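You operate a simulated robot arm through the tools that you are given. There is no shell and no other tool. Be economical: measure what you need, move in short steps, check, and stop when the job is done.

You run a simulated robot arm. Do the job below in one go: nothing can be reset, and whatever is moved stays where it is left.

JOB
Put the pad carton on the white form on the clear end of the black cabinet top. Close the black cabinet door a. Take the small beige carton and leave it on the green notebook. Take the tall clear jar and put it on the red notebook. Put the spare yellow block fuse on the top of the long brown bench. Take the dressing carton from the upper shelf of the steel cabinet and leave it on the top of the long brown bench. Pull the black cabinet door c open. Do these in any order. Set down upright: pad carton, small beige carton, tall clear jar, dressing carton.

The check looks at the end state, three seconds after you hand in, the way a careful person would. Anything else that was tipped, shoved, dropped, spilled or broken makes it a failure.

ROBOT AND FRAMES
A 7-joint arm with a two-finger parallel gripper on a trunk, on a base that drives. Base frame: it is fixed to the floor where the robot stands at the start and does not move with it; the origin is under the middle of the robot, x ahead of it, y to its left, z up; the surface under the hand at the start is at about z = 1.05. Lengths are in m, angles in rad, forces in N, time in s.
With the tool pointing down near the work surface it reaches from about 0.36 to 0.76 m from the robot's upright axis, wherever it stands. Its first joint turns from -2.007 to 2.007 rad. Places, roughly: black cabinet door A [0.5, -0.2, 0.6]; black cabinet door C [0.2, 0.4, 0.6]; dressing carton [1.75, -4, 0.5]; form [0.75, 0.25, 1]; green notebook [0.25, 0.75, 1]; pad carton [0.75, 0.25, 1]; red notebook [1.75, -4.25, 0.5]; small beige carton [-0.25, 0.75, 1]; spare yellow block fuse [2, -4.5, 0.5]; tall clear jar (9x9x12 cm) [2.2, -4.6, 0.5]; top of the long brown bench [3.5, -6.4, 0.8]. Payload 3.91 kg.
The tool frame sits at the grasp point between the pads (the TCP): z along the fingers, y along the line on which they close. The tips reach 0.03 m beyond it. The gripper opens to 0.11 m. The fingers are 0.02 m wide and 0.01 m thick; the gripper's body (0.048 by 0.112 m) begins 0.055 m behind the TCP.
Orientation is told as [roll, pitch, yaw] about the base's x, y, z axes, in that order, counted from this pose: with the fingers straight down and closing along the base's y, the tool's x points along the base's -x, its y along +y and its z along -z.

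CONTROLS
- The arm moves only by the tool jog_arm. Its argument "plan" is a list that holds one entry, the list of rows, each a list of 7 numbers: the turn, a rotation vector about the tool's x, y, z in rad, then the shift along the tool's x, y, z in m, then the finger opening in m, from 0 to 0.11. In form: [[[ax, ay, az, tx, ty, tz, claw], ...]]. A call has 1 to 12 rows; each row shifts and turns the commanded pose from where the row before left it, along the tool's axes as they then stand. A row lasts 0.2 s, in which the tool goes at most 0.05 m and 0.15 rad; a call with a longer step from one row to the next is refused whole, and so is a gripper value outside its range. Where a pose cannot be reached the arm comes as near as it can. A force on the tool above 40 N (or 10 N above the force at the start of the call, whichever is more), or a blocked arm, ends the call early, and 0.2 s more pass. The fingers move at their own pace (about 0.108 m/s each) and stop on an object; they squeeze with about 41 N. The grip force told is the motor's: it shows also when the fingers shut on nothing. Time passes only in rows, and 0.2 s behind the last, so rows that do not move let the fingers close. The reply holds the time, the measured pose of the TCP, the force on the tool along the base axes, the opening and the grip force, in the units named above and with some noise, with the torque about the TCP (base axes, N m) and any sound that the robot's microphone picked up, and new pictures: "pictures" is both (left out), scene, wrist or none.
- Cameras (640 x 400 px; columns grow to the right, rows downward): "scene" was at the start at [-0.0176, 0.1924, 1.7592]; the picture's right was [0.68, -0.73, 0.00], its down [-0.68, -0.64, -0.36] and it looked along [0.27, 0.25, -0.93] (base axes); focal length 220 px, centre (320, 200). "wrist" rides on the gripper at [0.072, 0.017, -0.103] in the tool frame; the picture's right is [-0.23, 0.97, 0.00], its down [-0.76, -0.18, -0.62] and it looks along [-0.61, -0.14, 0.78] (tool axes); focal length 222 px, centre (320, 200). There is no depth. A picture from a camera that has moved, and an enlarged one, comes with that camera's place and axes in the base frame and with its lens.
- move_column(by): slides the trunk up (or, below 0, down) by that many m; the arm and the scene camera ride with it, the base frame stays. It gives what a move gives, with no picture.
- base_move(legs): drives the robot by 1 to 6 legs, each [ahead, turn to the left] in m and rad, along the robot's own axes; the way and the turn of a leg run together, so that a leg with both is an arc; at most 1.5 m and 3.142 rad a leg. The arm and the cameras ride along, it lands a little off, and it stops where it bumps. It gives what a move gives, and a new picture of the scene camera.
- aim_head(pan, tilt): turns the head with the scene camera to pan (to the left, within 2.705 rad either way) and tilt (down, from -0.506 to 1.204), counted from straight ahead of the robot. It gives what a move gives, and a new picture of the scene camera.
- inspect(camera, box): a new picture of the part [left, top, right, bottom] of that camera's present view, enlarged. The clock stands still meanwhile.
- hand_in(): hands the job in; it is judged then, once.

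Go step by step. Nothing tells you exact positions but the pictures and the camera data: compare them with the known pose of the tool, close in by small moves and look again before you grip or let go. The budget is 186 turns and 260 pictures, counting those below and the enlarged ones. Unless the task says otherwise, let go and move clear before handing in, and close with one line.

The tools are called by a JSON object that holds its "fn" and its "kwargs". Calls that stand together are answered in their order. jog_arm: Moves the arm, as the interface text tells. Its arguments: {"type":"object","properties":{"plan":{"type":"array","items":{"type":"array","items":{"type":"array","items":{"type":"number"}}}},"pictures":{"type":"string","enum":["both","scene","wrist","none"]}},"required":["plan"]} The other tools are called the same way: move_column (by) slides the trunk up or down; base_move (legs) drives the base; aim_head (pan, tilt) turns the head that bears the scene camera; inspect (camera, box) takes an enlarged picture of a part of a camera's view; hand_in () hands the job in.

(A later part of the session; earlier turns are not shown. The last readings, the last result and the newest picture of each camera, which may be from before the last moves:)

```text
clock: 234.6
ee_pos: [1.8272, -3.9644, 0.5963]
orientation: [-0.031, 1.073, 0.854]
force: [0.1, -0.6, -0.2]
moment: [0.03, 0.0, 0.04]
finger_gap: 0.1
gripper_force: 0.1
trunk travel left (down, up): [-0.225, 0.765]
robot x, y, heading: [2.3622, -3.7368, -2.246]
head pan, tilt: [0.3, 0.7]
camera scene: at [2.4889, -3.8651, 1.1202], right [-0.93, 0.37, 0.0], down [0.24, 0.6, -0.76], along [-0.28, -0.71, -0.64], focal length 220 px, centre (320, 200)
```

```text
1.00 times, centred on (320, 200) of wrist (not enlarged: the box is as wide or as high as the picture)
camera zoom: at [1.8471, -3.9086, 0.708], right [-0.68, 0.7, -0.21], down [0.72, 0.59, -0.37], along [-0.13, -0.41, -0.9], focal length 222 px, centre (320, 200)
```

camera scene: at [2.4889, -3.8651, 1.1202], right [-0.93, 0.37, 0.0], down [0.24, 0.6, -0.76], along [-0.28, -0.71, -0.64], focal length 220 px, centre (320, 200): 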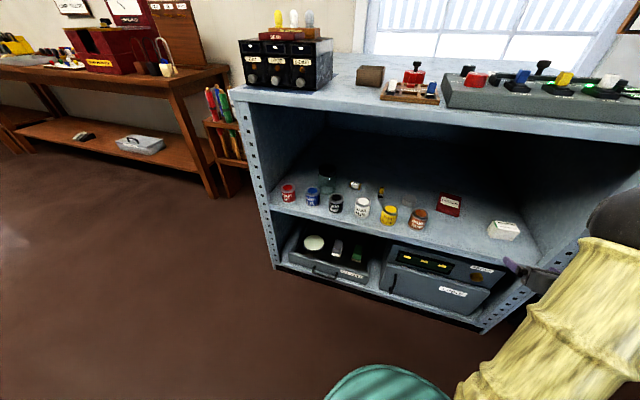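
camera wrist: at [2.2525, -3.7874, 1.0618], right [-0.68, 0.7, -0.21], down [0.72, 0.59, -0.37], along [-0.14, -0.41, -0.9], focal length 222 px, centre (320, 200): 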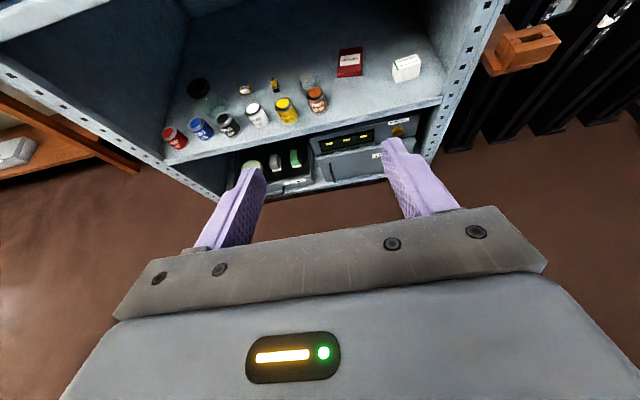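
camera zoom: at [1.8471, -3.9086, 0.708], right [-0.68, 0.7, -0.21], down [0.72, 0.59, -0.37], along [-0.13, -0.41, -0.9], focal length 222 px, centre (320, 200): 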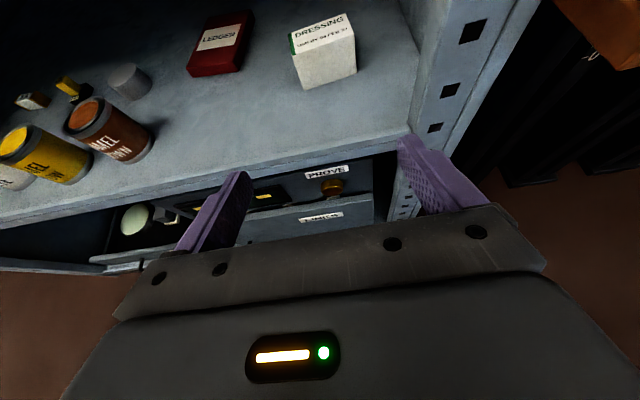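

{"fn": "jog_arm", "kwargs": {"plan": [[[0, 0, 0, 0.0089, 0.004, 0.0453, 0.092], [0, 0, 0, 0.0089, 0.004, 0.0453, 0.092], [0, 0, 0, 0.0089, 0.004, 0.0453, 0.092]]], "pictures": "both"}}

```text
clock: 235.4
ee_pos: [1.7317, -4.0574, 0.5541]
orientation: [-0.03, 1.073, 0.853]
force: [0.2, -0.1, 0.2]
moment: [0.01, 0.0, -0.01]
finger_gap: 0.0918
gripper_force: 0.1
trunk travel left (down, up): [-0.225, 0.765]
robot x, y, heading: [2.3594, -3.7347, -2.25]
head pan, tilt: [0.3, 0.7]
camera scene: at [2.4891, -3.8649, 1.1202], right [-0.93, 0.37, 0.0], down [0.24, 0.6, -0.77], along [-0.28, -0.71, -0.64], focal length 220 px, centre (320, 200)
camera wrist: at [1.7524, -4.0026, 0.6663], right [-0.68, 0.7, -0.21], down [0.72, 0.59, -0.37], along [-0.13, -0.41, -0.9], focal length 222 px, centre (320, 200)
```

scene: 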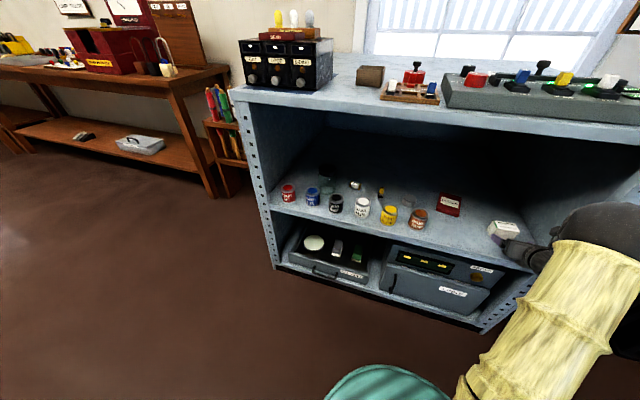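
wrist: 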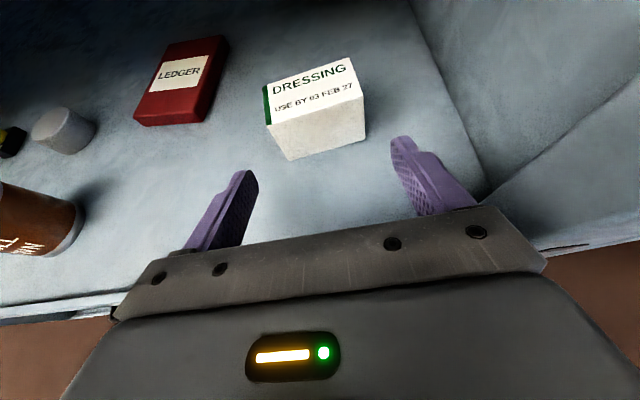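

{"fn": "jog_arm", "kwargs": {"plan": [[[0, 0, 0, 0.009, 0, 0.045, 0.092], [0, 0, 0, 0.009, 0, 0.045, 0.092], [0, 0, 0, 0, 0, 0, 0.05], [0, 0, 0, 0, 0, 0, 0.05], [0, 0, 0, 0, 0, 0, 0.05]]], "pictures": "wrist"}}

```text
clock: 236.6
ee_pos: [1.6775, -4.1274, 0.525]
orientation: [-0.032, 1.073, 0.854]
force: [0.5, 0.3, 0.0]
moment: [0.02, 0.0, -0.01]
finger_gap: 0.0714
gripper_force: 41.1
trunk travel left (down, up): [-0.225, 0.765]
robot x, y, heading: [2.366, -3.7351, -2.248]
head pan, tilt: [0.3, 0.7]
camera wrist: at [1.6977, -4.0717, 0.6389], right [-0.68, 0.7, -0.21], down [0.72, 0.59, -0.37], along [-0.13, -0.41, -0.9], focal length 222 px, centre (320, 200)
```

wrist: 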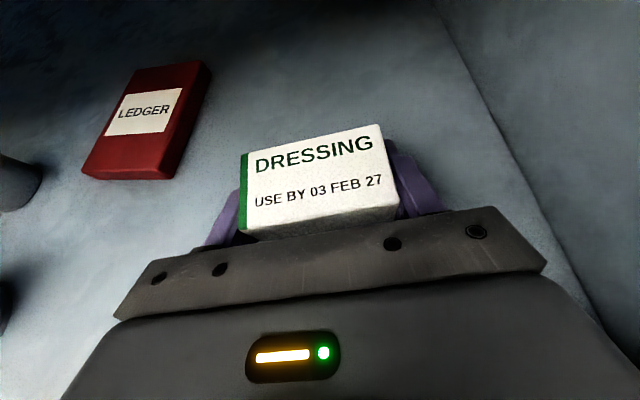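

Dressing carton gripped. I'll lift it a little and back out of the cabinet.

{"fn": "jog_arm", "kwargs": {"plan": [[[0, 0, 0, 0.0264, 0, -0.0142, 0.05], [0, 0, 0, 0.0264, 0, -0.0142, 0.05]]], "pictures": "none"}}

{"fn": "base_move", "kwargs": {"legs": [[-0.7, 0]]}}

```text
clock: 237.2
ee_pos: [1.6767, -4.1265, 0.5851]
orientation: [-0.029, 1.075, 0.856]
force: [0.2, -0.3, -0.4]
moment: [-0.02, 0.0, 0.0]
finger_gap: 0.0711
gripper_force: 40.7
trunk travel left (down, up): [-0.225, 0.765]
robot x, y, heading: [2.3643, -3.7372, -2.25]
head pan, tilt: [0.3, 0.7]
```

```text
clock: 241.6
ee_pos: [2.114, -3.5806, 0.5854]
orientation: [-0.03, 1.074, 0.851]
force: [-0.3, 0.7, 0.6]
moment: [0.01, -0.02, -0.01]
finger_gap: 0.0712
gripper_force: 41.0
trunk travel left (down, up): [-0.225, 0.765]
robot x, y, heading: [2.7999, -3.1983, -2.252]
head pan, tilt: [0.3, 0.7]
camera scene: at [2.927, -3.3237, 1.1202], right [-0.93, 0.37, 0.0], down [0.24, 0.6, -0.76], along [-0.29, -0.71, -0.64], focal length 220 px, centre (320, 200)
```

scene: 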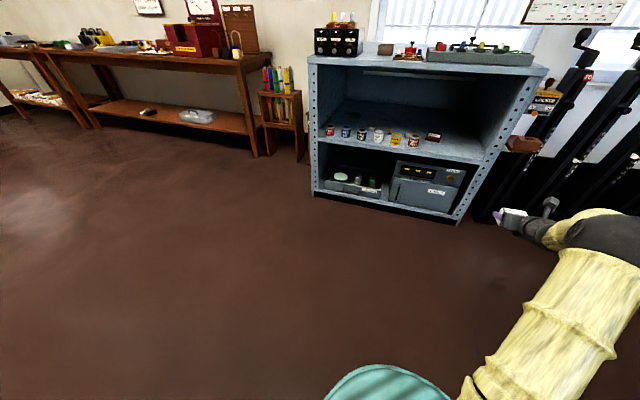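

{"fn": "move_column", "kwargs": {"by": 0.4}}

{"fn": "base_move", "kwargs": {"legs": [[0, 1.57], [1.4, 0], [1.0, 0], [0, -1.57]]}}

{"fn": "aim_head", "kwargs": {"pan": 0.1, "tilt": 0.6}}

```text
clock: 245.4
ee_pos: [2.1135, -3.5787, 0.9856]
orientation: [-0.032, 1.074, 0.849]
force: [0.0, -0.2, -0.2]
moment: [-0.03, -0.02, -0.01]
finger_gap: 0.0711
gripper_force: 40.5
trunk travel left (down, up): [-0.625, 0.365]
robot x, y, heading: [2.8012, -3.1992, -2.253]
head pan, tilt: [0.3, 0.7]
```

```text
clock: 270.4
ee_pos: [3.9931, -5.1141, 0.9851]
orientation: [-0.03, 1.074, 0.858]
force: [-0.2, -0.2, -1.2]
moment: [-0.01, -0.01, -0.02]
finger_gap: 0.0711
gripper_force: 41.1
trunk travel left (down, up): [-0.625, 0.365]
robot x, y, heading: [4.6785, -4.7269, -2.243]
head pan, tilt: [0.3, 0.7]
camera scene: at [4.8042, -4.8523, 1.5202], right [-0.93, 0.37, 0.0], down [0.24, 0.6, -0.76], along [-0.28, -0.71, -0.64], focal length 220 px, centre (320, 200)
```

scene: 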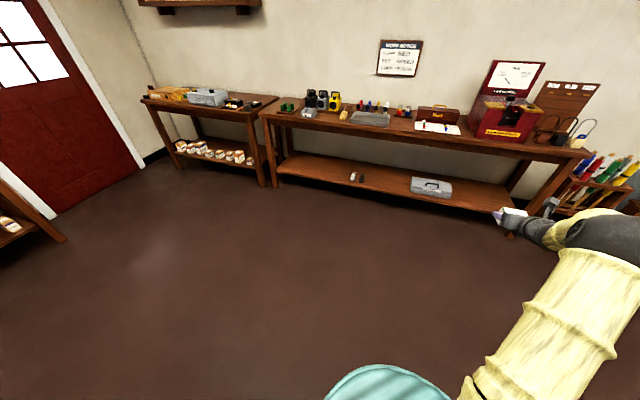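

```text
clock: 271.2
ee_pos: [3.9931, -5.1154, 0.9853]
orientation: [-0.032, 1.074, 0.857]
force: [0.4, -0.4, -0.2]
moment: [-0.02, 0.02, 0.01]
finger_gap: 0.0712
gripper_force: 41.0
trunk travel left (down, up): [-0.625, 0.365]
robot x, y, heading: [4.6783, -4.7284, -2.251]
head pan, tilt: [0.099, 0.6]
camera scene: at [4.7872, -4.8474, 1.5288], right [-0.84, 0.54, 0.0], down [0.31, 0.47, -0.82], along [-0.45, -0.69, -0.57], focal length 220 px, centre (320, 200)
```

scene: 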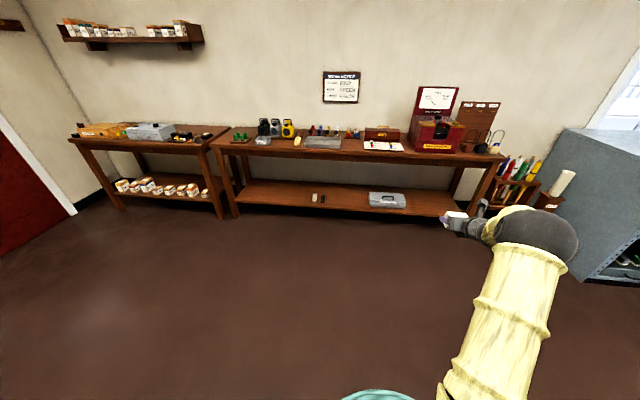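

{"fn": "inspect", "kwargs": {"camera": "scene", "box": [200, 80, 520, 220]}}

```text
2.00 times, centred on (360, 150) of scene
camera zoom: at [4.7872, -4.8474, 1.5288], right [-0.84, 0.54, 0.0], down [0.31, 0.47, -0.82], along [-0.45, -0.69, -0.57], focal length 441 px, centre (240, 300)
```

zoom: 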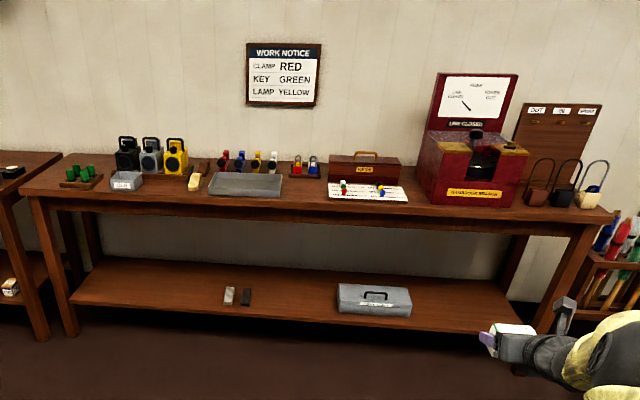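

{"fn": "base_move", "kwargs": {"legs": [[0.6, 0]]}}

{"fn": "inspect", "kwargs": {"camera": "wrist", "box": [0, 0, 640, 400]}}

{"fn": "inspect", "kwargs": {"camera": "scene", "box": [180, 80, 500, 260]}}

```text
clock: 275.2
ee_pos: [3.6068, -5.5948, 0.9852]
orientation: [-0.031, 1.073, 0.855]
force: [-0.3, -0.8, -1.1]
moment: [0.01, -0.01, 0.0]
finger_gap: 0.0711
gripper_force: 40.7
trunk travel left (down, up): [-0.625, 0.365]
robot x, y, heading: [4.2951, -5.2048, -2.245]
head pan, tilt: [0.099, 0.6]
camera scene: at [4.4021, -5.328, 1.5288], right [-0.84, 0.55, 0.0], down [0.31, 0.47, -0.82], along [-0.45, -0.69, -0.57], focal length 220 px, centre (320, 200)
```

scene: 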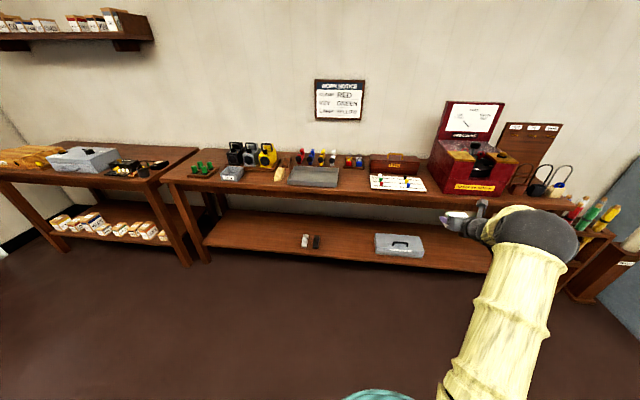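

```text
1.00 times, centred on (320, 200) of wrist (not enlarged: the box is as wide or as high as the picture)
camera zoom: at [3.6275, -5.54, 1.098], right [-0.68, 0.7, -0.21], down [0.72, 0.59, -0.37], along [-0.13, -0.41, -0.9], focal length 222 px, centre (320, 200)
```

zoom: 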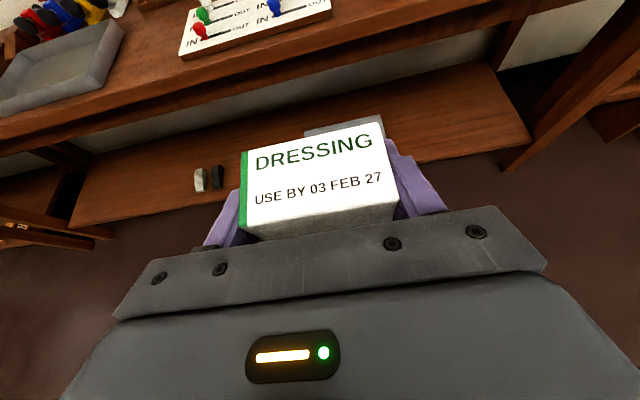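

```text
2.00 times, centred on (340, 170) of scene
camera zoom: at [4.4021, -5.328, 1.5288], right [-0.84, 0.55, 0.0], down [0.31, 0.47, -0.82], along [-0.45, -0.69, -0.57], focal length 441 px, centre (280, 260)
```

zoom: 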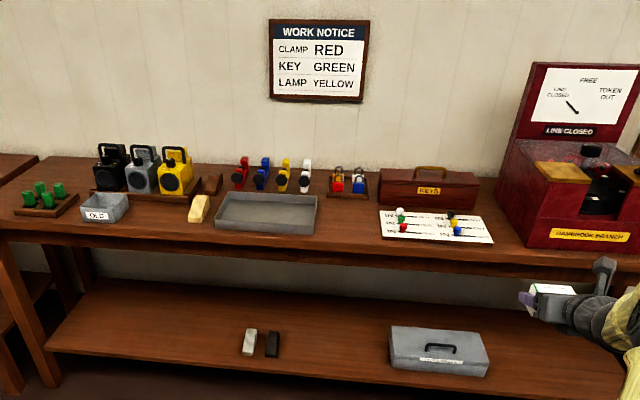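

The bench top is at z≈0.855, with a free gap around s-direction point (3.57, -6.18) between the grey tray and the white board. I'll shift the hand left, then drive in.

{"fn": "jog_arm", "kwargs": {"plan": [[[0, 0, 0, 0, -0.048, 0, 0.05], [0, 0, 0, 0, -0.048, 0, 0.05], [0, 0, 0, 0, -0.048, 0, 0.05], [0, 0, 0, 0, -0.048, 0, 0.05], [0, 0, 0, 0, -0.048, 0, 0.05], [0, 0, 0, 0, -0.048, 0, 0.05], [0, 0, 0, 0, -0.048, 0, 0.05]]], "pictures": "none"}}

{"fn": "base_move", "kwargs": {"legs": [[0.36, 0]]}}

{"fn": "inspect", "kwargs": {"camera": "wrist", "box": [0, 0, 640, 400]}}

```text
clock: 276.8
ee_pos: [3.8683, -5.8104, 0.9895]
orientation: [-0.026, 1.073, 0.858]
force: [0.1, 0.0, 0.0]
moment: [0.02, -0.03, 0.02]
finger_gap: 0.0712
gripper_force: 40.9
trunk travel left (down, up): [-0.625, 0.365]
robot x, y, heading: [4.295, -5.2089, -2.246]
head pan, tilt: [0.099, 0.6]
```

```text
clock: 279.4
ee_pos: [3.6467, -6.0878, 0.9905]
orientation: [-0.03, 1.073, 0.858]
force: [0.3, 0.4, -0.5]
moment: [0.0, -0.02, -0.02]
finger_gap: 0.0711
gripper_force: 41.2
trunk travel left (down, up): [-0.625, 0.365]
robot x, y, heading: [4.0703, -5.4817, -2.241]
head pan, tilt: [0.099, 0.6]
camera scene: at [4.1801, -5.6061, 1.5288], right [-0.84, 0.54, 0.0], down [0.31, 0.47, -0.82], along [-0.45, -0.69, -0.57], focal length 220 px, centre (320, 200)
```

scene: 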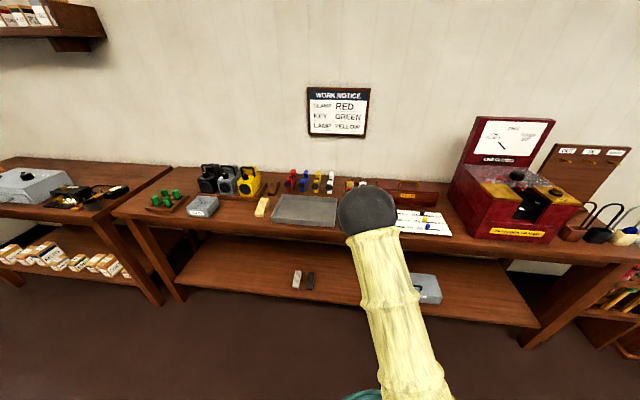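

```text
1.00 times, centred on (320, 200) of wrist (not enlarged: the box is as wide or as high as the picture)
camera zoom: at [3.6662, -6.0328, 1.1027], right [-0.68, 0.7, -0.21], down [0.72, 0.59, -0.37], along [-0.13, -0.41, -0.9], focal length 222 px, centre (320, 200)
```

zoom: 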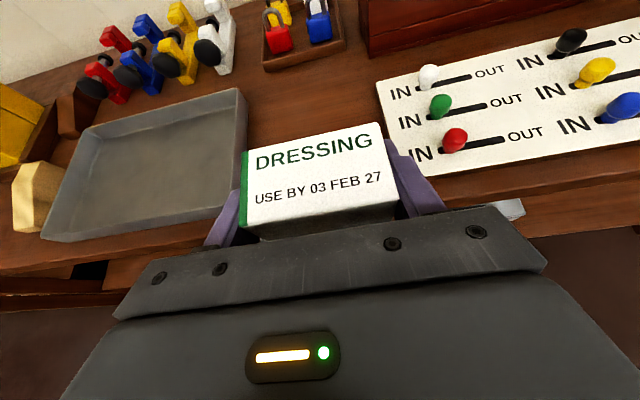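

{"fn": "jog_arm", "kwargs": {"plan": [[[0, 0, 0, -0.0071, 0.0037, 0.0461, 0.05], [0, 0, 0, -0.0071, 0.0037, 0.0461, 0.05], [0, 0, 0, -0.0071, 0.0037, 0.0461, 0.05]]], "pictures": "wrist"}}

{"fn": "inspect", "kwargs": {"camera": "scene", "box": [260, 150, 460, 270]}}

```text
clock: 280.2
ee_pos: [3.5656, -6.1658, 0.906]
orientation: [-0.028, 1.074, 0.859]
force: [0.0, 0.3, -0.5]
moment: [-0.02, -0.03, 0.02]
finger_gap: 0.0713
gripper_force: 41.5
trunk travel left (down, up): [-0.625, 0.365]
robot x, y, heading: [4.0722, -5.4842, -2.243]
head pan, tilt: [0.099, 0.6]
camera wrist: at [3.5861, -6.1114, 1.0187], right [-0.68, 0.7, -0.21], down [0.72, 0.59, -0.37], along [-0.13, -0.41, -0.9], focal length 222 px, centre (320, 200)
```

wrist: 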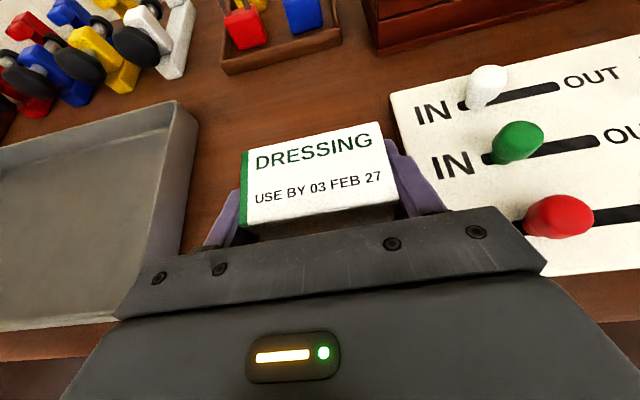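

```text
3.20 times, centred on (360, 210) of scene
camera zoom: at [4.1797, -5.6062, 1.5288], right [-0.84, 0.54, 0.0], down [0.31, 0.48, -0.82], along [-0.45, -0.69, -0.57], focal length 705 px, centre (192, 168)
```

zoom: 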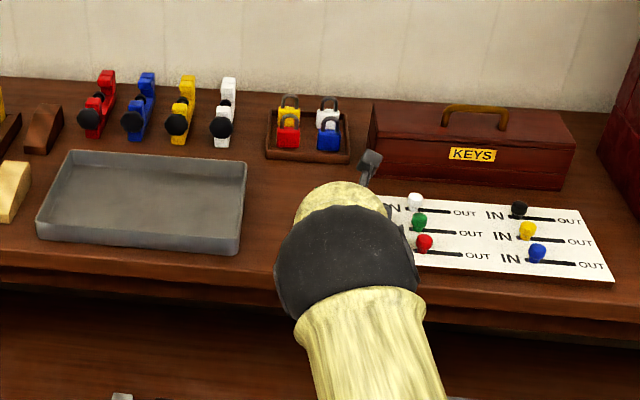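

{"fn": "jog_arm", "kwargs": {"plan": [[[0, 0, 0, -0.0105, -0.01, 0.0057, 0.05], [0, 0, 0, -0.0035, 0, 0.0019, 0.05], [0, 0, 0, 0, 0, 0, 0.05]]], "pictures": "none"}}

{"fn": "jog_arm", "kwargs": {"plan": [[[0, 0, 0, -0.0035, 0, 0.0019, 0.05], [0, 0, 0, 0, 0, 0, 0.05]]], "pictures": "none"}}

```text
clock: 281.0
ee_pos: [3.5758, -6.1728, 0.8898]
orientation: [-0.031, 1.074, 0.858]
force: [-0.5, 0.9, -0.3]
moment: [0.05, 0.01, 0.02]
finger_gap: 0.0712
gripper_force: 41.2
trunk travel left (down, up): [-0.625, 0.365]
robot x, y, heading: [4.0673, -5.4863, -2.243]
head pan, tilt: [0.099, 0.6]
```

```text
clock: 281.6
ee_pos: [3.5758, -6.1729, 0.8863]
orientation: [-0.031, 1.075, 0.859]
force: [0.1, 0.0, -0.8]
moment: [-0.02, -0.02, -0.01]
finger_gap: 0.071
gripper_force: 40.9
trunk travel left (down, up): [-0.625, 0.365]
robot x, y, heading: [4.0731, -5.4846, -2.244]
head pan, tilt: [0.099, 0.6]
```

{"fn": "jog_arm", "kwargs": {"plan": [[[0, 0, 0, -0.0035, 0, 0.0019, 0.05], [0, 0, 0, 0, 0, 0, 0.05]]], "pictures": "none"}}

{"fn": "jog_arm", "kwargs": {"plan": [[[0, 0, 0, -0.0026, 0, 0.0014, 0.05], [0, 0, 0, 0, 0, 0, 0.05]]], "pictures": "none"}}

```text
clock: 282.2
ee_pos: [3.5752, -6.1739, 0.882]
orientation: [-0.031, 1.073, 0.86]
force: [0.0, -0.6, -0.3]
moment: [0.0, 0.0, -0.01]
finger_gap: 0.0711
gripper_force: 41.3
trunk travel left (down, up): [-0.625, 0.365]
robot x, y, heading: [4.0723, -5.4864, -2.243]
head pan, tilt: [0.099, 0.6]
```

```text
clock: 282.8
ee_pos: [3.5762, -6.1737, 0.8794]
orientation: [-0.029, 1.075, 0.858]
force: [-0.7, -0.5, 0.2]
moment: [0.0, 0.0, 0.02]
finger_gap: 0.0713
gripper_force: 41.4
trunk travel left (down, up): [-0.625, 0.365]
robot x, y, heading: [4.0733, -5.4835, -2.249]
head pan, tilt: [0.099, 0.6]
```

{"fn": "jog_arm", "kwargs": {"plan": [[[0, 0, 0, -0.0026, 0, 0.0014, 0.05], [0, 0, 0, 0, 0, 0, 0.05]]], "pictures": "none"}}

{"fn": "jog_arm", "kwargs": {"plan": [[[0, 0, 0, -0.0026, 0, 0.0014, 0.05], [0, 0, 0, 0, 0, 0, 0.05]]], "pictures": "wrist"}}

```text
clock: 283.4
ee_pos: [3.5766, -6.1749, 0.8757]
orientation: [-0.029, 1.074, 0.859]
force: [-0.9, -0.1, -0.8]
moment: [-0.01, 0.0, -0.05]
finger_gap: 0.0713
gripper_force: 40.8
trunk travel left (down, up): [-0.625, 0.365]
robot x, y, heading: [4.0723, -5.4872, -2.243]
head pan, tilt: [0.099, 0.6]
```

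```text
clock: 284.0
ee_pos: [3.5766, -6.1749, 0.8741]
orientation: [-0.032, 1.076, 0.858]
force: [-2.6, -0.1, 7.5]
moment: [0.26, 0.19, 0.04]
finger_gap: 0.0713
gripper_force: 41.5
trunk travel left (down, up): [-0.625, 0.365]
robot x, y, heading: [4.0682, -5.482, -2.242]
head pan, tilt: [0.099, 0.6]
camera wrist: at [3.5966, -6.1189, 0.9879], right [-0.68, 0.7, -0.21], down [0.72, 0.59, -0.37], along [-0.13, -0.41, -0.9], focal length 222 px, centre (320, 200)
```

wrist: 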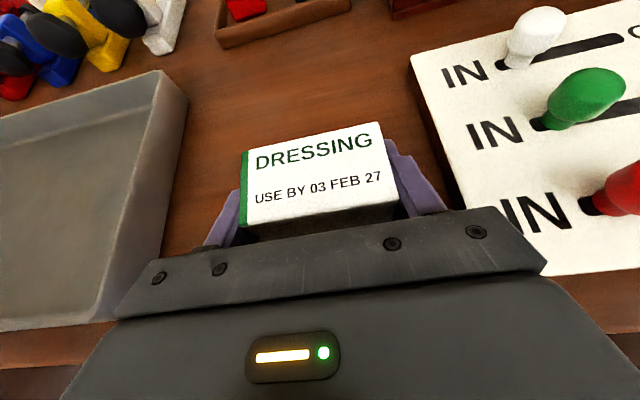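

{"fn": "jog_arm", "kwargs": {"plan": [[[0, 0, 0, 0, 0, 0, 0.09], [0, 0, 0, 0, 0, 0, 0.09], [0, 0, 0, 0.005, 0, -0.02, 0.09], [0, 0, 0, 0.01, 0, -0.045, 0.09], [0, 0, 0, 0.02, 0, -0.045, 0.09], [0, 0, 0, 0.02, 0, -0.045, 0.09]]], "pictures": "both"}}

```text
clock: 285.4
ee_pos: [3.6454, -6.0883, 0.9944]
orientation: [-0.031, 1.073, 0.86]
force: [-0.2, 0.7, 0.1]
moment: [0.02, -0.01, 0.01]
finger_gap: 0.0897
gripper_force: 0.0
trunk travel left (down, up): [-0.625, 0.365]
robot x, y, heading: [4.071, -5.4834, -2.241]
head pan, tilt: [0.099, 0.6]
camera scene: at [4.1809, -5.6049, 1.5288], right [-0.84, 0.54, 0.0], down [0.31, 0.47, -0.83], along [-0.45, -0.69, -0.56], focal length 220 px, centre (320, 200)
camera wrist: at [3.6656, -6.0333, 1.1077], right [-0.68, 0.7, -0.21], down [0.72, 0.59, -0.37], along [-0.13, -0.41, -0.9], focal length 222 px, centre (320, 200)
```

scene: 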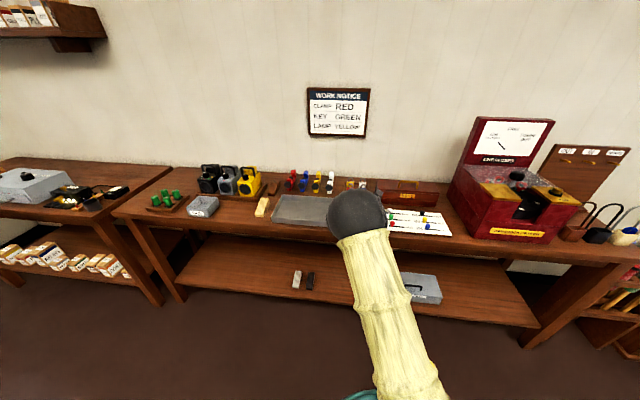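
wrist: 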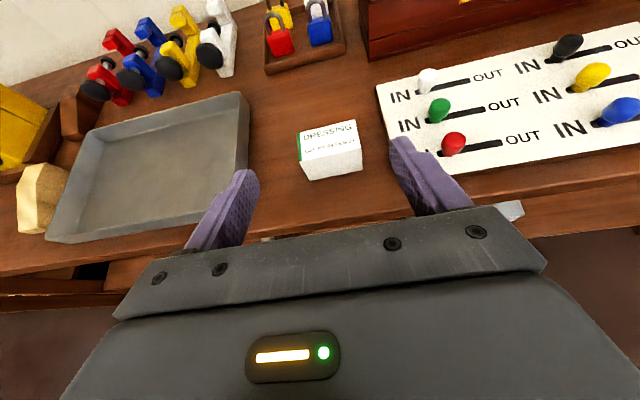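

The dressing carton stands on the bench. I'll return to the cabinet for the fuse.

{"fn": "base_move", "kwargs": {"legs": [[-0.95, 0], [0, 1.57], [-1.3, 0], [-1.0, 0], [0, -1.58]]}}

{"fn": "move_column", "kwargs": {"by": -0.1}}

{"fn": "aim_head", "kwargs": {"pan": 0.1, "tilt": 0.6}}

```text
clock: 315.2
ee_pos: [2.474, -3.8163, 0.9941]
orientation: [-0.031, 1.073, 0.793]
force: [0.3, -0.1, 0.1]
moment: [0.0, -0.01, 0.0]
finger_gap: 0.0902
gripper_force: 0.1
trunk travel left (down, up): [-0.625, 0.365]
robot x, y, heading: [2.9386, -3.2354, -2.307]
head pan, tilt: [0.099, 0.6]
camera scene: at [3.04, -3.3684, 1.5288], right [-0.8, 0.6, 0.0], down [0.34, 0.45, -0.82], along [-0.49, -0.66, -0.57], focal length 220 px, centre (320, 200)
```

scene: 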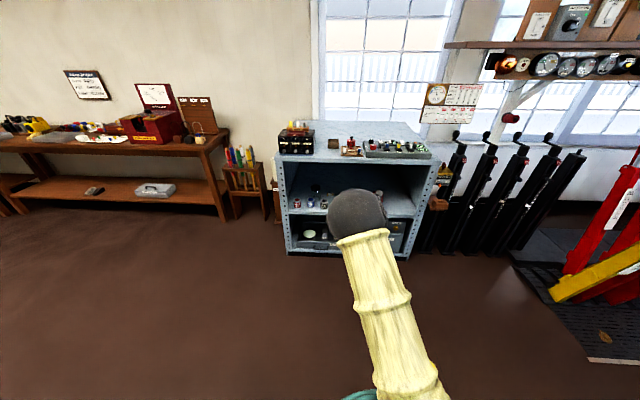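

```text
clock: 316.5
ee_pos: [2.4722, -3.8151, 0.8933]
orientation: [-0.031, 1.073, 0.794]
force: [-0.7, -1.2, 0.6]
moment: [0.02, 0.01, 0.0]
finger_gap: 0.0901
gripper_force: 0.0
trunk travel left (down, up): [-0.525, 0.465]
robot x, y, heading: [2.941, -3.2425, -2.311]
head pan, tilt: [0.099, 0.6]
```

```text
clock: 317.1
ee_pos: [2.474, -3.8157, 0.8952]
orientation: [-0.031, 1.074, 0.792]
force: [0.3, 0.4, 1.1]
moment: [0.0, -0.01, -0.01]
finger_gap: 0.09
gripper_force: 0.2
trunk travel left (down, up): [-0.525, 0.465]
robot x, y, heading: [2.935, -3.2405, -2.313]
head pan, tilt: [0.099, 0.6]
camera scene: at [3.04, -3.3683, 1.4288], right [-0.8, 0.6, 0.0], down [0.34, 0.45, -0.82], along [-0.49, -0.66, -0.57], focal length 220 px, centre (320, 200)
```

scene: 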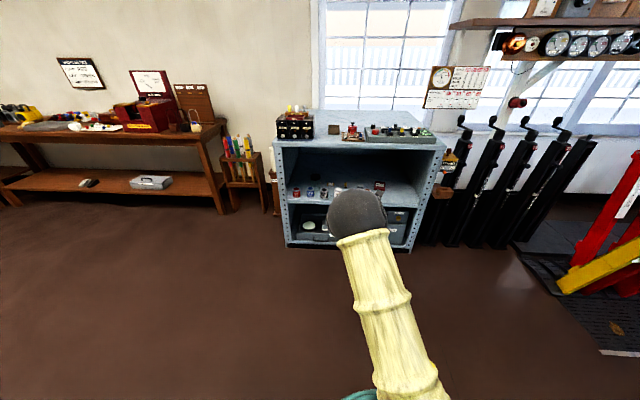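

{"fn": "jog_arm", "kwargs": {"plan": [[[0, -0.1, 0, 0, 0, 0, 0.06], [0, -0.1, 0, 0, 0, 0, 0.06], [0, -0.1, 0, 0, 0, 0, 0.06]]], "pictures": "none"}}

{"fn": "move_column", "kwargs": {"by": -0.2}}

{"fn": "base_move", "kwargs": {"legs": [[0.4, 0.045]]}}

{"fn": "inspect", "kwargs": {"camera": "wrist", "box": [0, 0, 640, 400]}}

```text
clock: 317.9
ee_pos: [2.4739, -3.8146, 0.8948]
orientation: [-0.018, 0.773, 0.807]
force: [-0.1, -0.5, -0.6]
moment: [0.02, 0.01, -0.04]
finger_gap: 0.0597
gripper_force: 0.1
trunk travel left (down, up): [-0.525, 0.465]
robot x, y, heading: [2.9391, -3.2376, -2.309]
head pan, tilt: [0.099, 0.6]
```

```text
clock: 320.1
ee_pos: [2.474, -3.8163, 0.6941]
orientation: [-0.019, 0.773, 0.803]
force: [0.2, -0.4, 0.3]
moment: [-0.03, 0.02, -0.01]
finger_gap: 0.06
gripper_force: 0.1
trunk travel left (down, up): [-0.325, 0.665]
robot x, y, heading: [2.9376, -3.2409, -2.309]
head pan, tilt: [0.099, 0.6]
```

```text
clock: 322.9
ee_pos: [2.2349, -4.1319, 0.6944]
orientation: [-0.019, 0.773, 0.844]
force: [0.6, -0.6, -0.7]
moment: [0.01, 0.02, 0.0]
finger_gap: 0.0597
gripper_force: 0.1
trunk travel left (down, up): [-0.325, 0.665]
robot x, y, heading: [2.6754, -3.5376, -2.267]
head pan, tilt: [0.099, 0.6]
camera scene: at [2.7828, -3.6629, 1.2288], right [-0.82, 0.57, 0.0], down [0.32, 0.47, -0.82], along [-0.47, -0.68, -0.57], focal length 220 px, centre (320, 200)
```

scene: 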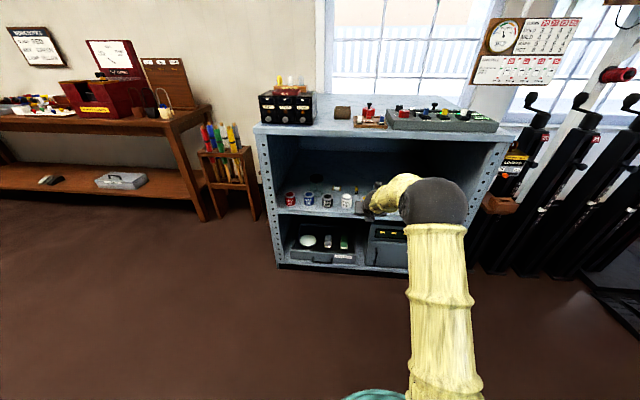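

```text
1.00 times, centred on (320, 200) of wrist (not enlarged: the box is as wide or as high as the picture)
camera zoom: at [2.2325, -4.1043, 0.8187], right [-0.63, 0.76, -0.17], down [0.78, 0.62, -0.08], along [0.04, -0.19, -0.98], focal length 222 px, centre (320, 200)
```

zoom: 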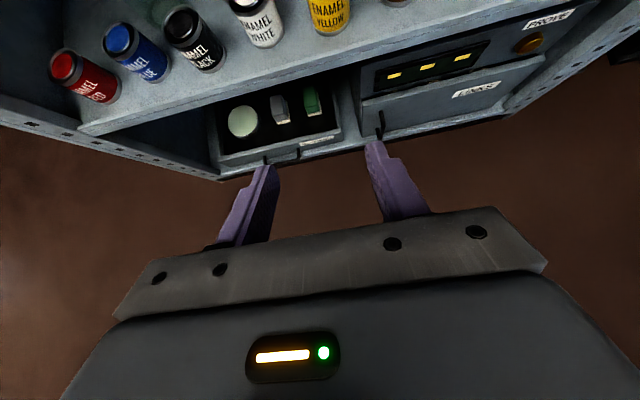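

{"fn": "move_column", "kwargs": {"by": -0.04}}

{"fn": "base_move", "kwargs": {"legs": [[0.3, 0]]}}

{"fn": "inspect", "kwargs": {"camera": "wrist", "box": [0, 0, 640, 400]}}

```text
clock: 323.7
ee_pos: [2.2349, -4.133, 0.6543]
orientation: [-0.02, 0.772, 0.844]
force: [1.2, 0.4, -0.2]
moment: [0.01, -0.01, 0.02]
finger_gap: 0.0599
gripper_force: 0.1
trunk travel left (down, up): [-0.285, 0.705]
robot x, y, heading: [2.6748, -3.5386, -2.267]
head pan, tilt: [0.099, 0.6]
```

```text
clock: 326.0
ee_pos: [2.0467, -4.3586, 0.654]
orientation: [-0.02, 0.773, 0.846]
force: [-0.5, 0.1, -0.2]
moment: [0.01, -0.02, 0.0]
finger_gap: 0.0599
gripper_force: 0.0
trunk travel left (down, up): [-0.285, 0.705]
robot x, y, heading: [2.4849, -3.7646, -2.269]
head pan, tilt: [0.099, 0.6]
camera scene: at [2.5932, -3.8884, 1.1888], right [-0.83, 0.56, 0.0], down [0.32, 0.47, -0.82], along [-0.46, -0.68, -0.57], focal length 220 px, centre (320, 200)
```

scene: 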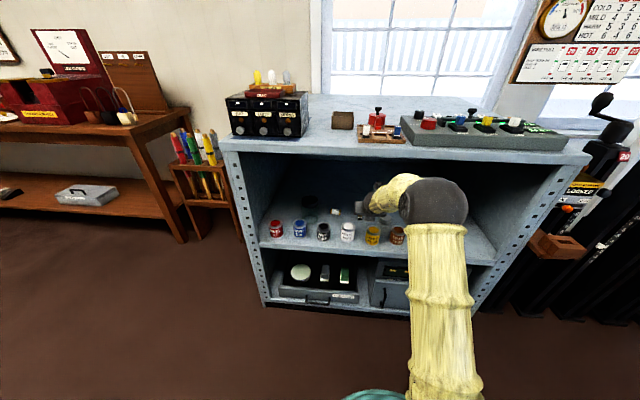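

```text
1.00 times, centred on (320, 200) of wrist (not enlarged: the box is as wide or as high as the picture)
camera zoom: at [2.0441, -4.3313, 0.7787], right [-0.63, 0.76, -0.17], down [0.77, 0.63, -0.08], along [0.04, -0.19, -0.98], focal length 222 px, centre (320, 200)
```

zoom: 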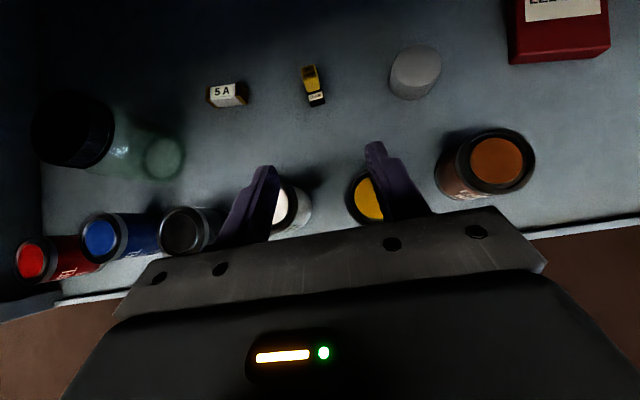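

{"fn": "inspect", "kwargs": {"camera": "wrist", "box": [260, 50, 380, 125]}}

```text
5.33 times, centred on (320, 88) of wrist
camera zoom: at [2.0441, -4.3313, 0.7787], right [-0.63, 0.76, -0.17], down [0.77, 0.63, -0.08], along [0.04, -0.19, -0.98], focal length 1185 px, centre (320, 800)
```

zoom: 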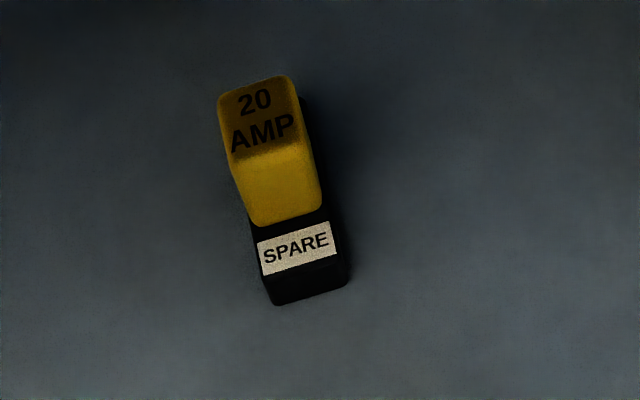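

{"fn": "jog_arm", "kwargs": {"plan": [[[0, 0, 0, 0.007, -0.0015, 0.047, 0.06], [0, 0, 0, 0.007, -0.0015, 0.047, 0.06], [0, 0, 0, 0.007, -0.0015, 0.047, 0.06]]], "pictures": "both"}}

```text
clock: 326.8
ee_pos: [1.9761, -4.4494, 0.5677]
orientation: [-0.021, 0.773, 0.847]
force: [-0.6, -0.1, 0.3]
moment: [0.01, -0.01, 0.01]
finger_gap: 0.0602
gripper_force: 0.0
trunk travel left (down, up): [-0.285, 0.705]
robot x, y, heading: [2.4896, -3.764, -2.274]
head pan, tilt: [0.099, 0.6]
camera scene: at [2.5934, -3.8883, 1.1889], right [-0.83, 0.56, 0.0], down [0.32, 0.47, -0.83], along [-0.46, -0.68, -0.56], focal length 220 px, centre (320, 200)
camera wrist: at [1.9736, -4.4227, 0.6925], right [-0.63, 0.76, -0.17], down [0.77, 0.63, -0.08], along [0.04, -0.19, -0.98], focal length 222 px, centre (320, 200)
```

scene: 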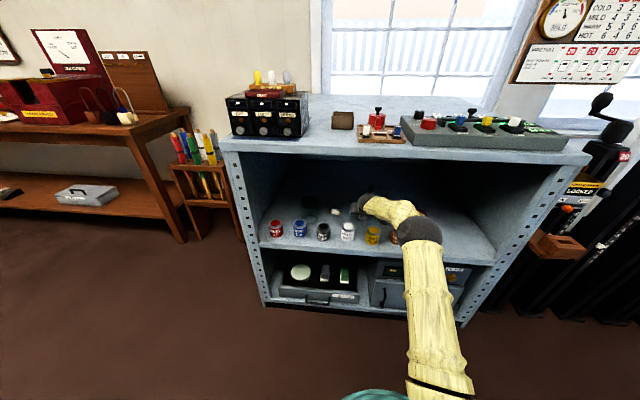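
wrist: 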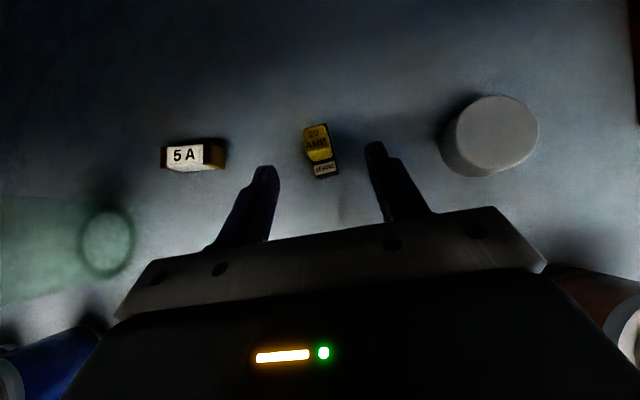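

{"fn": "jog_arm", "kwargs": {"plan": [[[0, 0, 0, 0.002, -0.001, 0.025, 0.06], [0, 0, 0, 0.002, 0, 0.025, 0.06], [0, 0, 0, 0, 0, 0, 0.0], [0, 0, 0, 0, 0, 0, 0.0], [0, 0, 0, 0, 0, 0, 0.0]]], "pictures": "wrist"}}

```text
clock: 328.0
ee_pos: [1.9519, -4.4793, 0.5358]
orientation: [-0.02, 0.774, 0.846]
force: [0.0, 0.3, 0.2]
moment: [0.05, 0.02, 0.02]
finger_gap: 0.0183
gripper_force: 41.1
trunk travel left (down, up): [-0.285, 0.705]
robot x, y, heading: [2.488, -3.7583, -2.269]
head pan, tilt: [0.099, 0.6]
camera wrist: at [1.9505, -4.4509, 0.6599], right [-0.63, 0.76, -0.17], down [0.77, 0.63, -0.08], along [0.04, -0.19, -0.98], focal length 222 px, centre (320, 200)
```

wrist: 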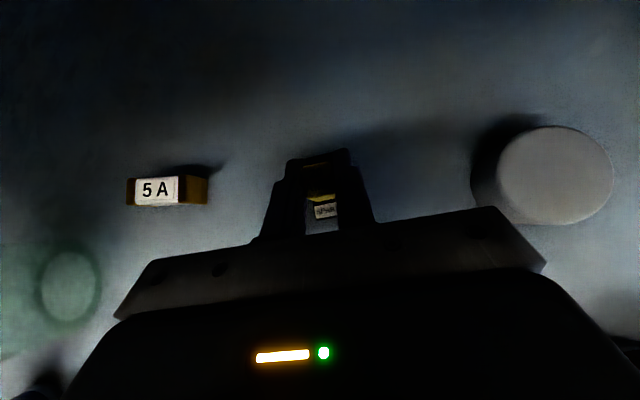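

Fuse gripped. Lifting straight up with the trunk, then backing out.

{"fn": "move_column", "kwargs": {"by": 0.12}}

{"fn": "base_move", "kwargs": {"legs": [[-0.75, 0]]}}

{"fn": "inspect", "kwargs": {"camera": "wrist", "box": [0, 0, 640, 400]}}

```text
clock: 329.5
ee_pos: [1.9523, -4.4785, 0.6545]
orientation: [-0.019, 0.773, 0.846]
force: [-0.8, -0.6, -1.0]
moment: [-0.03, 0.03, -0.03]
finger_gap: 0.0185
gripper_force: 40.9
trunk travel left (down, up): [-0.405, 0.585]
robot x, y, heading: [2.4844, -3.7646, -2.272]
head pan, tilt: [0.099, 0.6]
```

```text
clock: 334.2
ee_pos: [2.4336, -3.9001, 0.6546]
orientation: [-0.02, 0.773, 0.842]
force: [0.5, 1.0, -0.7]
moment: [0.02, -0.03, 0.02]
finger_gap: 0.0184
gripper_force: 41.2
trunk travel left (down, up): [-0.405, 0.585]
robot x, y, heading: [2.9713, -3.1909, -2.274]
head pan, tilt: [0.099, 0.6]
camera scene: at [3.0775, -3.3139, 1.3088], right [-0.82, 0.57, 0.0], down [0.32, 0.47, -0.82], along [-0.47, -0.68, -0.57], focal length 220 px, centre (320, 200)
```

scene: 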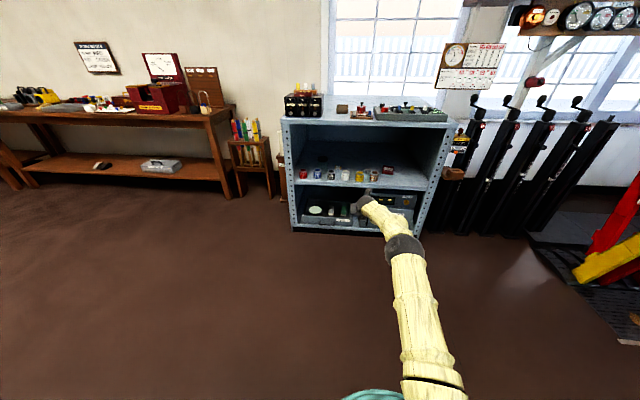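

```text
1.00 times, centred on (320, 200) of wrist (not enlarged: the box is as wide or as high as the picture)
camera zoom: at [2.4321, -3.873, 0.7798], right [-0.63, 0.76, -0.17], down [0.78, 0.62, -0.08], along [0.04, -0.19, -0.98], focal length 222 px, centre (320, 200)
```

zoom: 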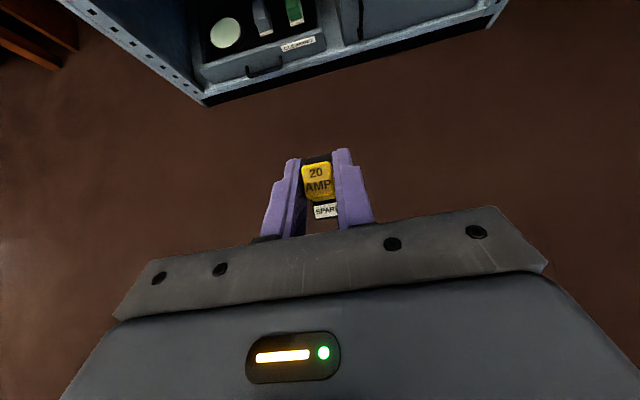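

{"fn": "move_column", "kwargs": {"by": 0.4}}

{"fn": "base_move", "kwargs": {"legs": [[0, 1.57], [1.4, 0], [1.03, 0], [0, -1.57], [0.7, 0]]}}

{"fn": "inspect", "kwargs": {"camera": "wrist", "box": [0, 0, 640, 400]}}

```text
clock: 338.0
ee_pos: [2.4345, -3.9012, 1.0546]
orientation: [-0.021, 0.773, 0.841]
force: [-0.7, 0.5, 0.1]
moment: [0.0, 0.01, -0.02]
finger_gap: 0.0186
gripper_force: 40.8
trunk travel left (down, up): [-0.805, 0.185]
robot x, y, heading: [2.9689, -3.185, -2.28]
head pan, tilt: [0.099, 0.6]
```

```text
clock: 367.1
ee_pos: [3.8495, -6.0144, 1.0549]
orientation: [-0.019, 0.772, 0.853]
force: [-0.4, -0.2, -0.4]
moment: [0.01, 0.0, -0.03]
finger_gap: 0.0188
gripper_force: 41.4
trunk travel left (down, up): [-0.805, 0.185]
robot x, y, heading: [4.3781, -5.2945, -2.264]
head pan, tilt: [0.099, 0.6]
camera scene: at [4.485, -5.42, 1.7088], right [-0.83, 0.56, 0.0], down [0.31, 0.47, -0.82], along [-0.46, -0.69, -0.57], focal length 220 px, centre (320, 200)
```

scene: 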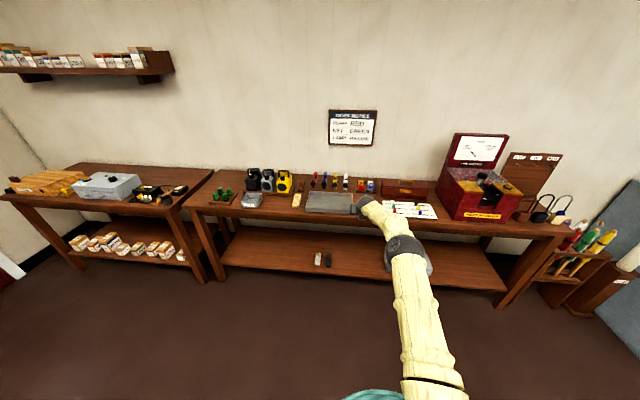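

```text
1.00 times, centred on (320, 200) of wrist (not enlarged: the box is as wide or as high as the picture)
camera zoom: at [3.846, -5.9866, 1.1795], right [-0.64, 0.75, -0.17], down [0.77, 0.63, -0.08], along [0.05, -0.19, -0.98], focal length 222 px, centre (320, 200)
```

zoom: 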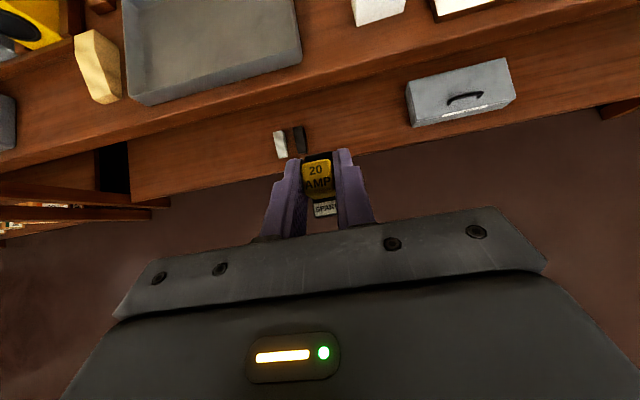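

{"fn": "inspect", "kwargs": {"camera": "wrist", "box": [240, 0, 420, 112]}}

```text
3.56 times, centred on (330, 56) of wrist
camera zoom: at [3.846, -5.9866, 1.1795], right [-0.64, 0.75, -0.17], down [0.77, 0.63, -0.08], along [0.05, -0.19, -0.98], focal length 790 px, centre (284, 712)
```

zoom: 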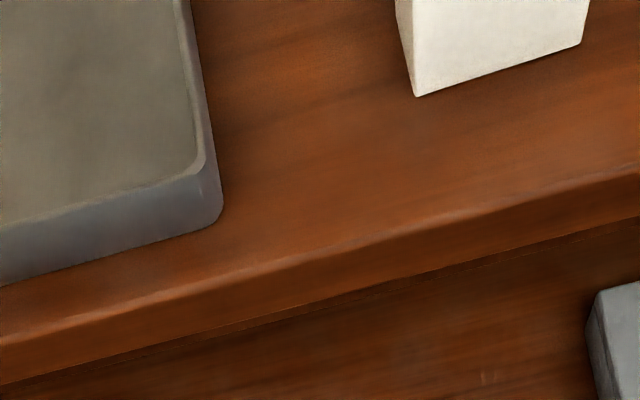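

{"fn": "base_move", "kwargs": {"legs": [[0.253, 0]]}}

{"fn": "move_column", "kwargs": {"by": -0.11}}

{"fn": "inspect", "kwargs": {"camera": "wrist", "box": [0, 0, 640, 400]}}

```text
clock: 369.2
ee_pos: [3.6938, -6.2132, 1.0542]
orientation: [-0.021, 0.774, 0.86]
force: [0.3, -0.6, 0.3]
moment: [0.0, -0.01, 0.0]
finger_gap: 0.0185
gripper_force: 41.5
trunk travel left (down, up): [-0.805, 0.185]
robot x, y, heading: [4.2189, -5.4903, -2.25]
head pan, tilt: [0.099, 0.6]
camera scene: at [4.3261, -5.6144, 1.7088], right [-0.83, 0.55, 0.0], down [0.31, 0.47, -0.82], along [-0.45, -0.69, -0.57], focal length 220 px, centre (320, 200)
```

scene: 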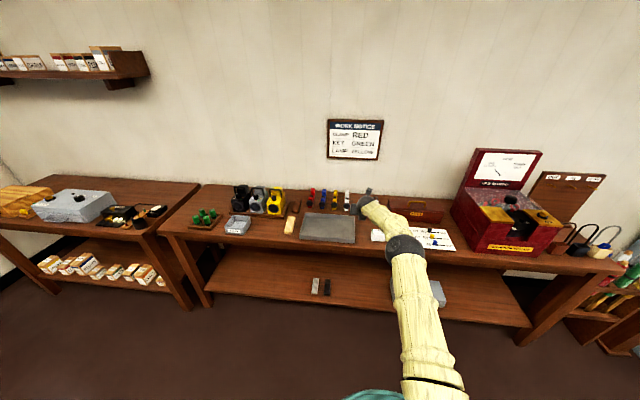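

```text
clock: 370.6
ee_pos: [3.6946, -6.2121, 0.9453]
orientation: [-0.022, 0.773, 0.861]
force: [0.0, 0.0, -0.2]
moment: [0.04, -0.01, -0.01]
finger_gap: 0.0185
gripper_force: 40.9
trunk travel left (down, up): [-0.695, 0.295]
robot x, y, heading: [4.2209, -5.4891, -2.255]
head pan, tilt: [0.099, 0.6]
```

```text
1.00 times, centred on (320, 200) of wrist (not enlarged: the box is as wide or as high as the picture)
camera zoom: at [3.6916, -6.1844, 1.07], right [-0.64, 0.75, -0.17], down [0.77, 0.64, -0.08], along [0.05, -0.19, -0.98], focal length 222 px, centre (320, 200)
```

zoom: 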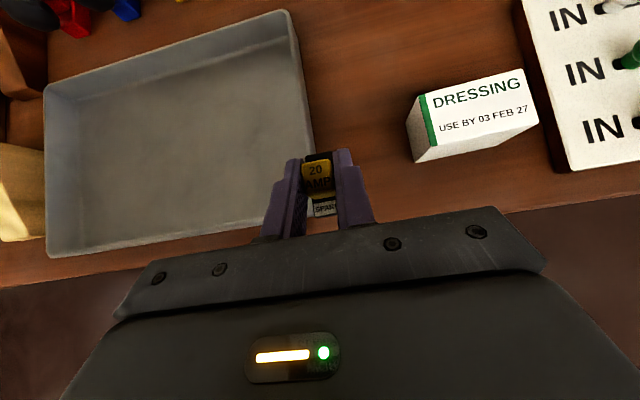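

{"fn": "jog_arm", "kwargs": {"plan": [[[0, 0, 0, 0, 0.036, 0, 0.01], [0, 0, 0, -0.017, 0, 0.017, 0.01], [0, 0, 0, 0, 0, 0, 0.01]]], "pictures": "wrist"}}

```text
clock: 371.4
ee_pos: [3.6671, -6.1887, 0.9202]
orientation: [-0.019, 0.772, 0.861]
force: [-0.7, -0.3, 0.1]
moment: [0.01, -0.01, -0.02]
finger_gap: 0.0185
gripper_force: 40.3
trunk travel left (down, up): [-0.695, 0.295]
robot x, y, heading: [4.2183, -5.4917, -2.254]
head pan, tilt: [0.099, 0.6]
camera wrist: at [3.6648, -6.1613, 1.0448], right [-0.64, 0.75, -0.17], down [0.77, 0.64, -0.08], along [0.05, -0.19, -0.98], focal length 222 px, centre (320, 200)
```

wrist: 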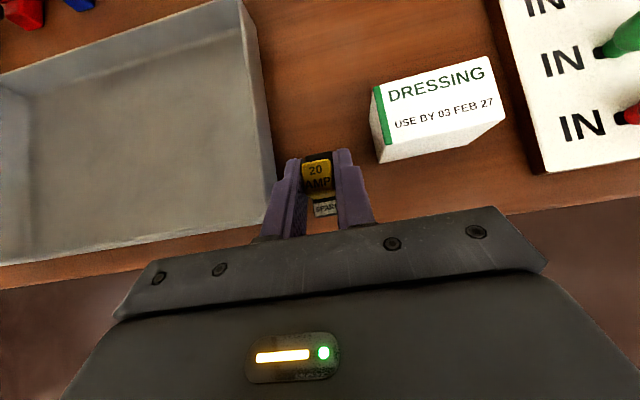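

{"fn": "jog_arm", "kwargs": {"plan": [[[0, 0, 0, -0.0126, 0, 0.0129, 0.01], [0, 0, 0, -0.0056, 0, 0.0057, 0.01], [0, 0, 0, 0, 0, 0, 0.01]]], "pictures": "none"}}

{"fn": "jog_arm", "kwargs": {"plan": [[[0, 0, 0, -0.0021, 0, 0.0021, 0.01], [0, 0, 0, 0, 0, 0, 0.01]]], "pictures": "none"}}

{"fn": "jog_arm", "kwargs": {"plan": [[[0, 0, 0, -0.0021, 0, 0.0021, 0.01], [0, 0, 0, 0, 0, 0, 0.01]]], "pictures": "none"}}

```text
clock: 372.2
ee_pos: [3.6667, -6.1888, 0.8935]
orientation: [-0.02, 0.773, 0.86]
force: [0.4, -0.2, -1.1]
moment: [0.0, -0.01, 0.03]
finger_gap: 0.0186
gripper_force: 40.8
trunk travel left (down, up): [-0.695, 0.295]
robot x, y, heading: [4.2176, -5.4889, -2.254]
head pan, tilt: [0.099, 0.6]
```

```text
clock: 372.8
ee_pos: [3.6671, -6.189, 0.8919]
orientation: [-0.02, 0.773, 0.859]
force: [0.0, -0.5, -0.7]
moment: [0.01, 0.0, 0.01]
finger_gap: 0.0184
gripper_force: 40.7
trunk travel left (down, up): [-0.695, 0.295]
robot x, y, heading: [4.2171, -5.4876, -2.254]
head pan, tilt: [0.099, 0.6]
```

```text
clock: 373.4
ee_pos: [3.6676, -6.1888, 0.8881]
orientation: [-0.021, 0.773, 0.859]
force: [-0.6, 0.8, -0.3]
moment: [-0.01, 0.01, -0.01]
finger_gap: 0.0185
gripper_force: 40.7
trunk travel left (down, up): [-0.695, 0.295]
robot x, y, heading: [4.2174, -5.4931, -2.253]
head pan, tilt: [0.099, 0.6]
```

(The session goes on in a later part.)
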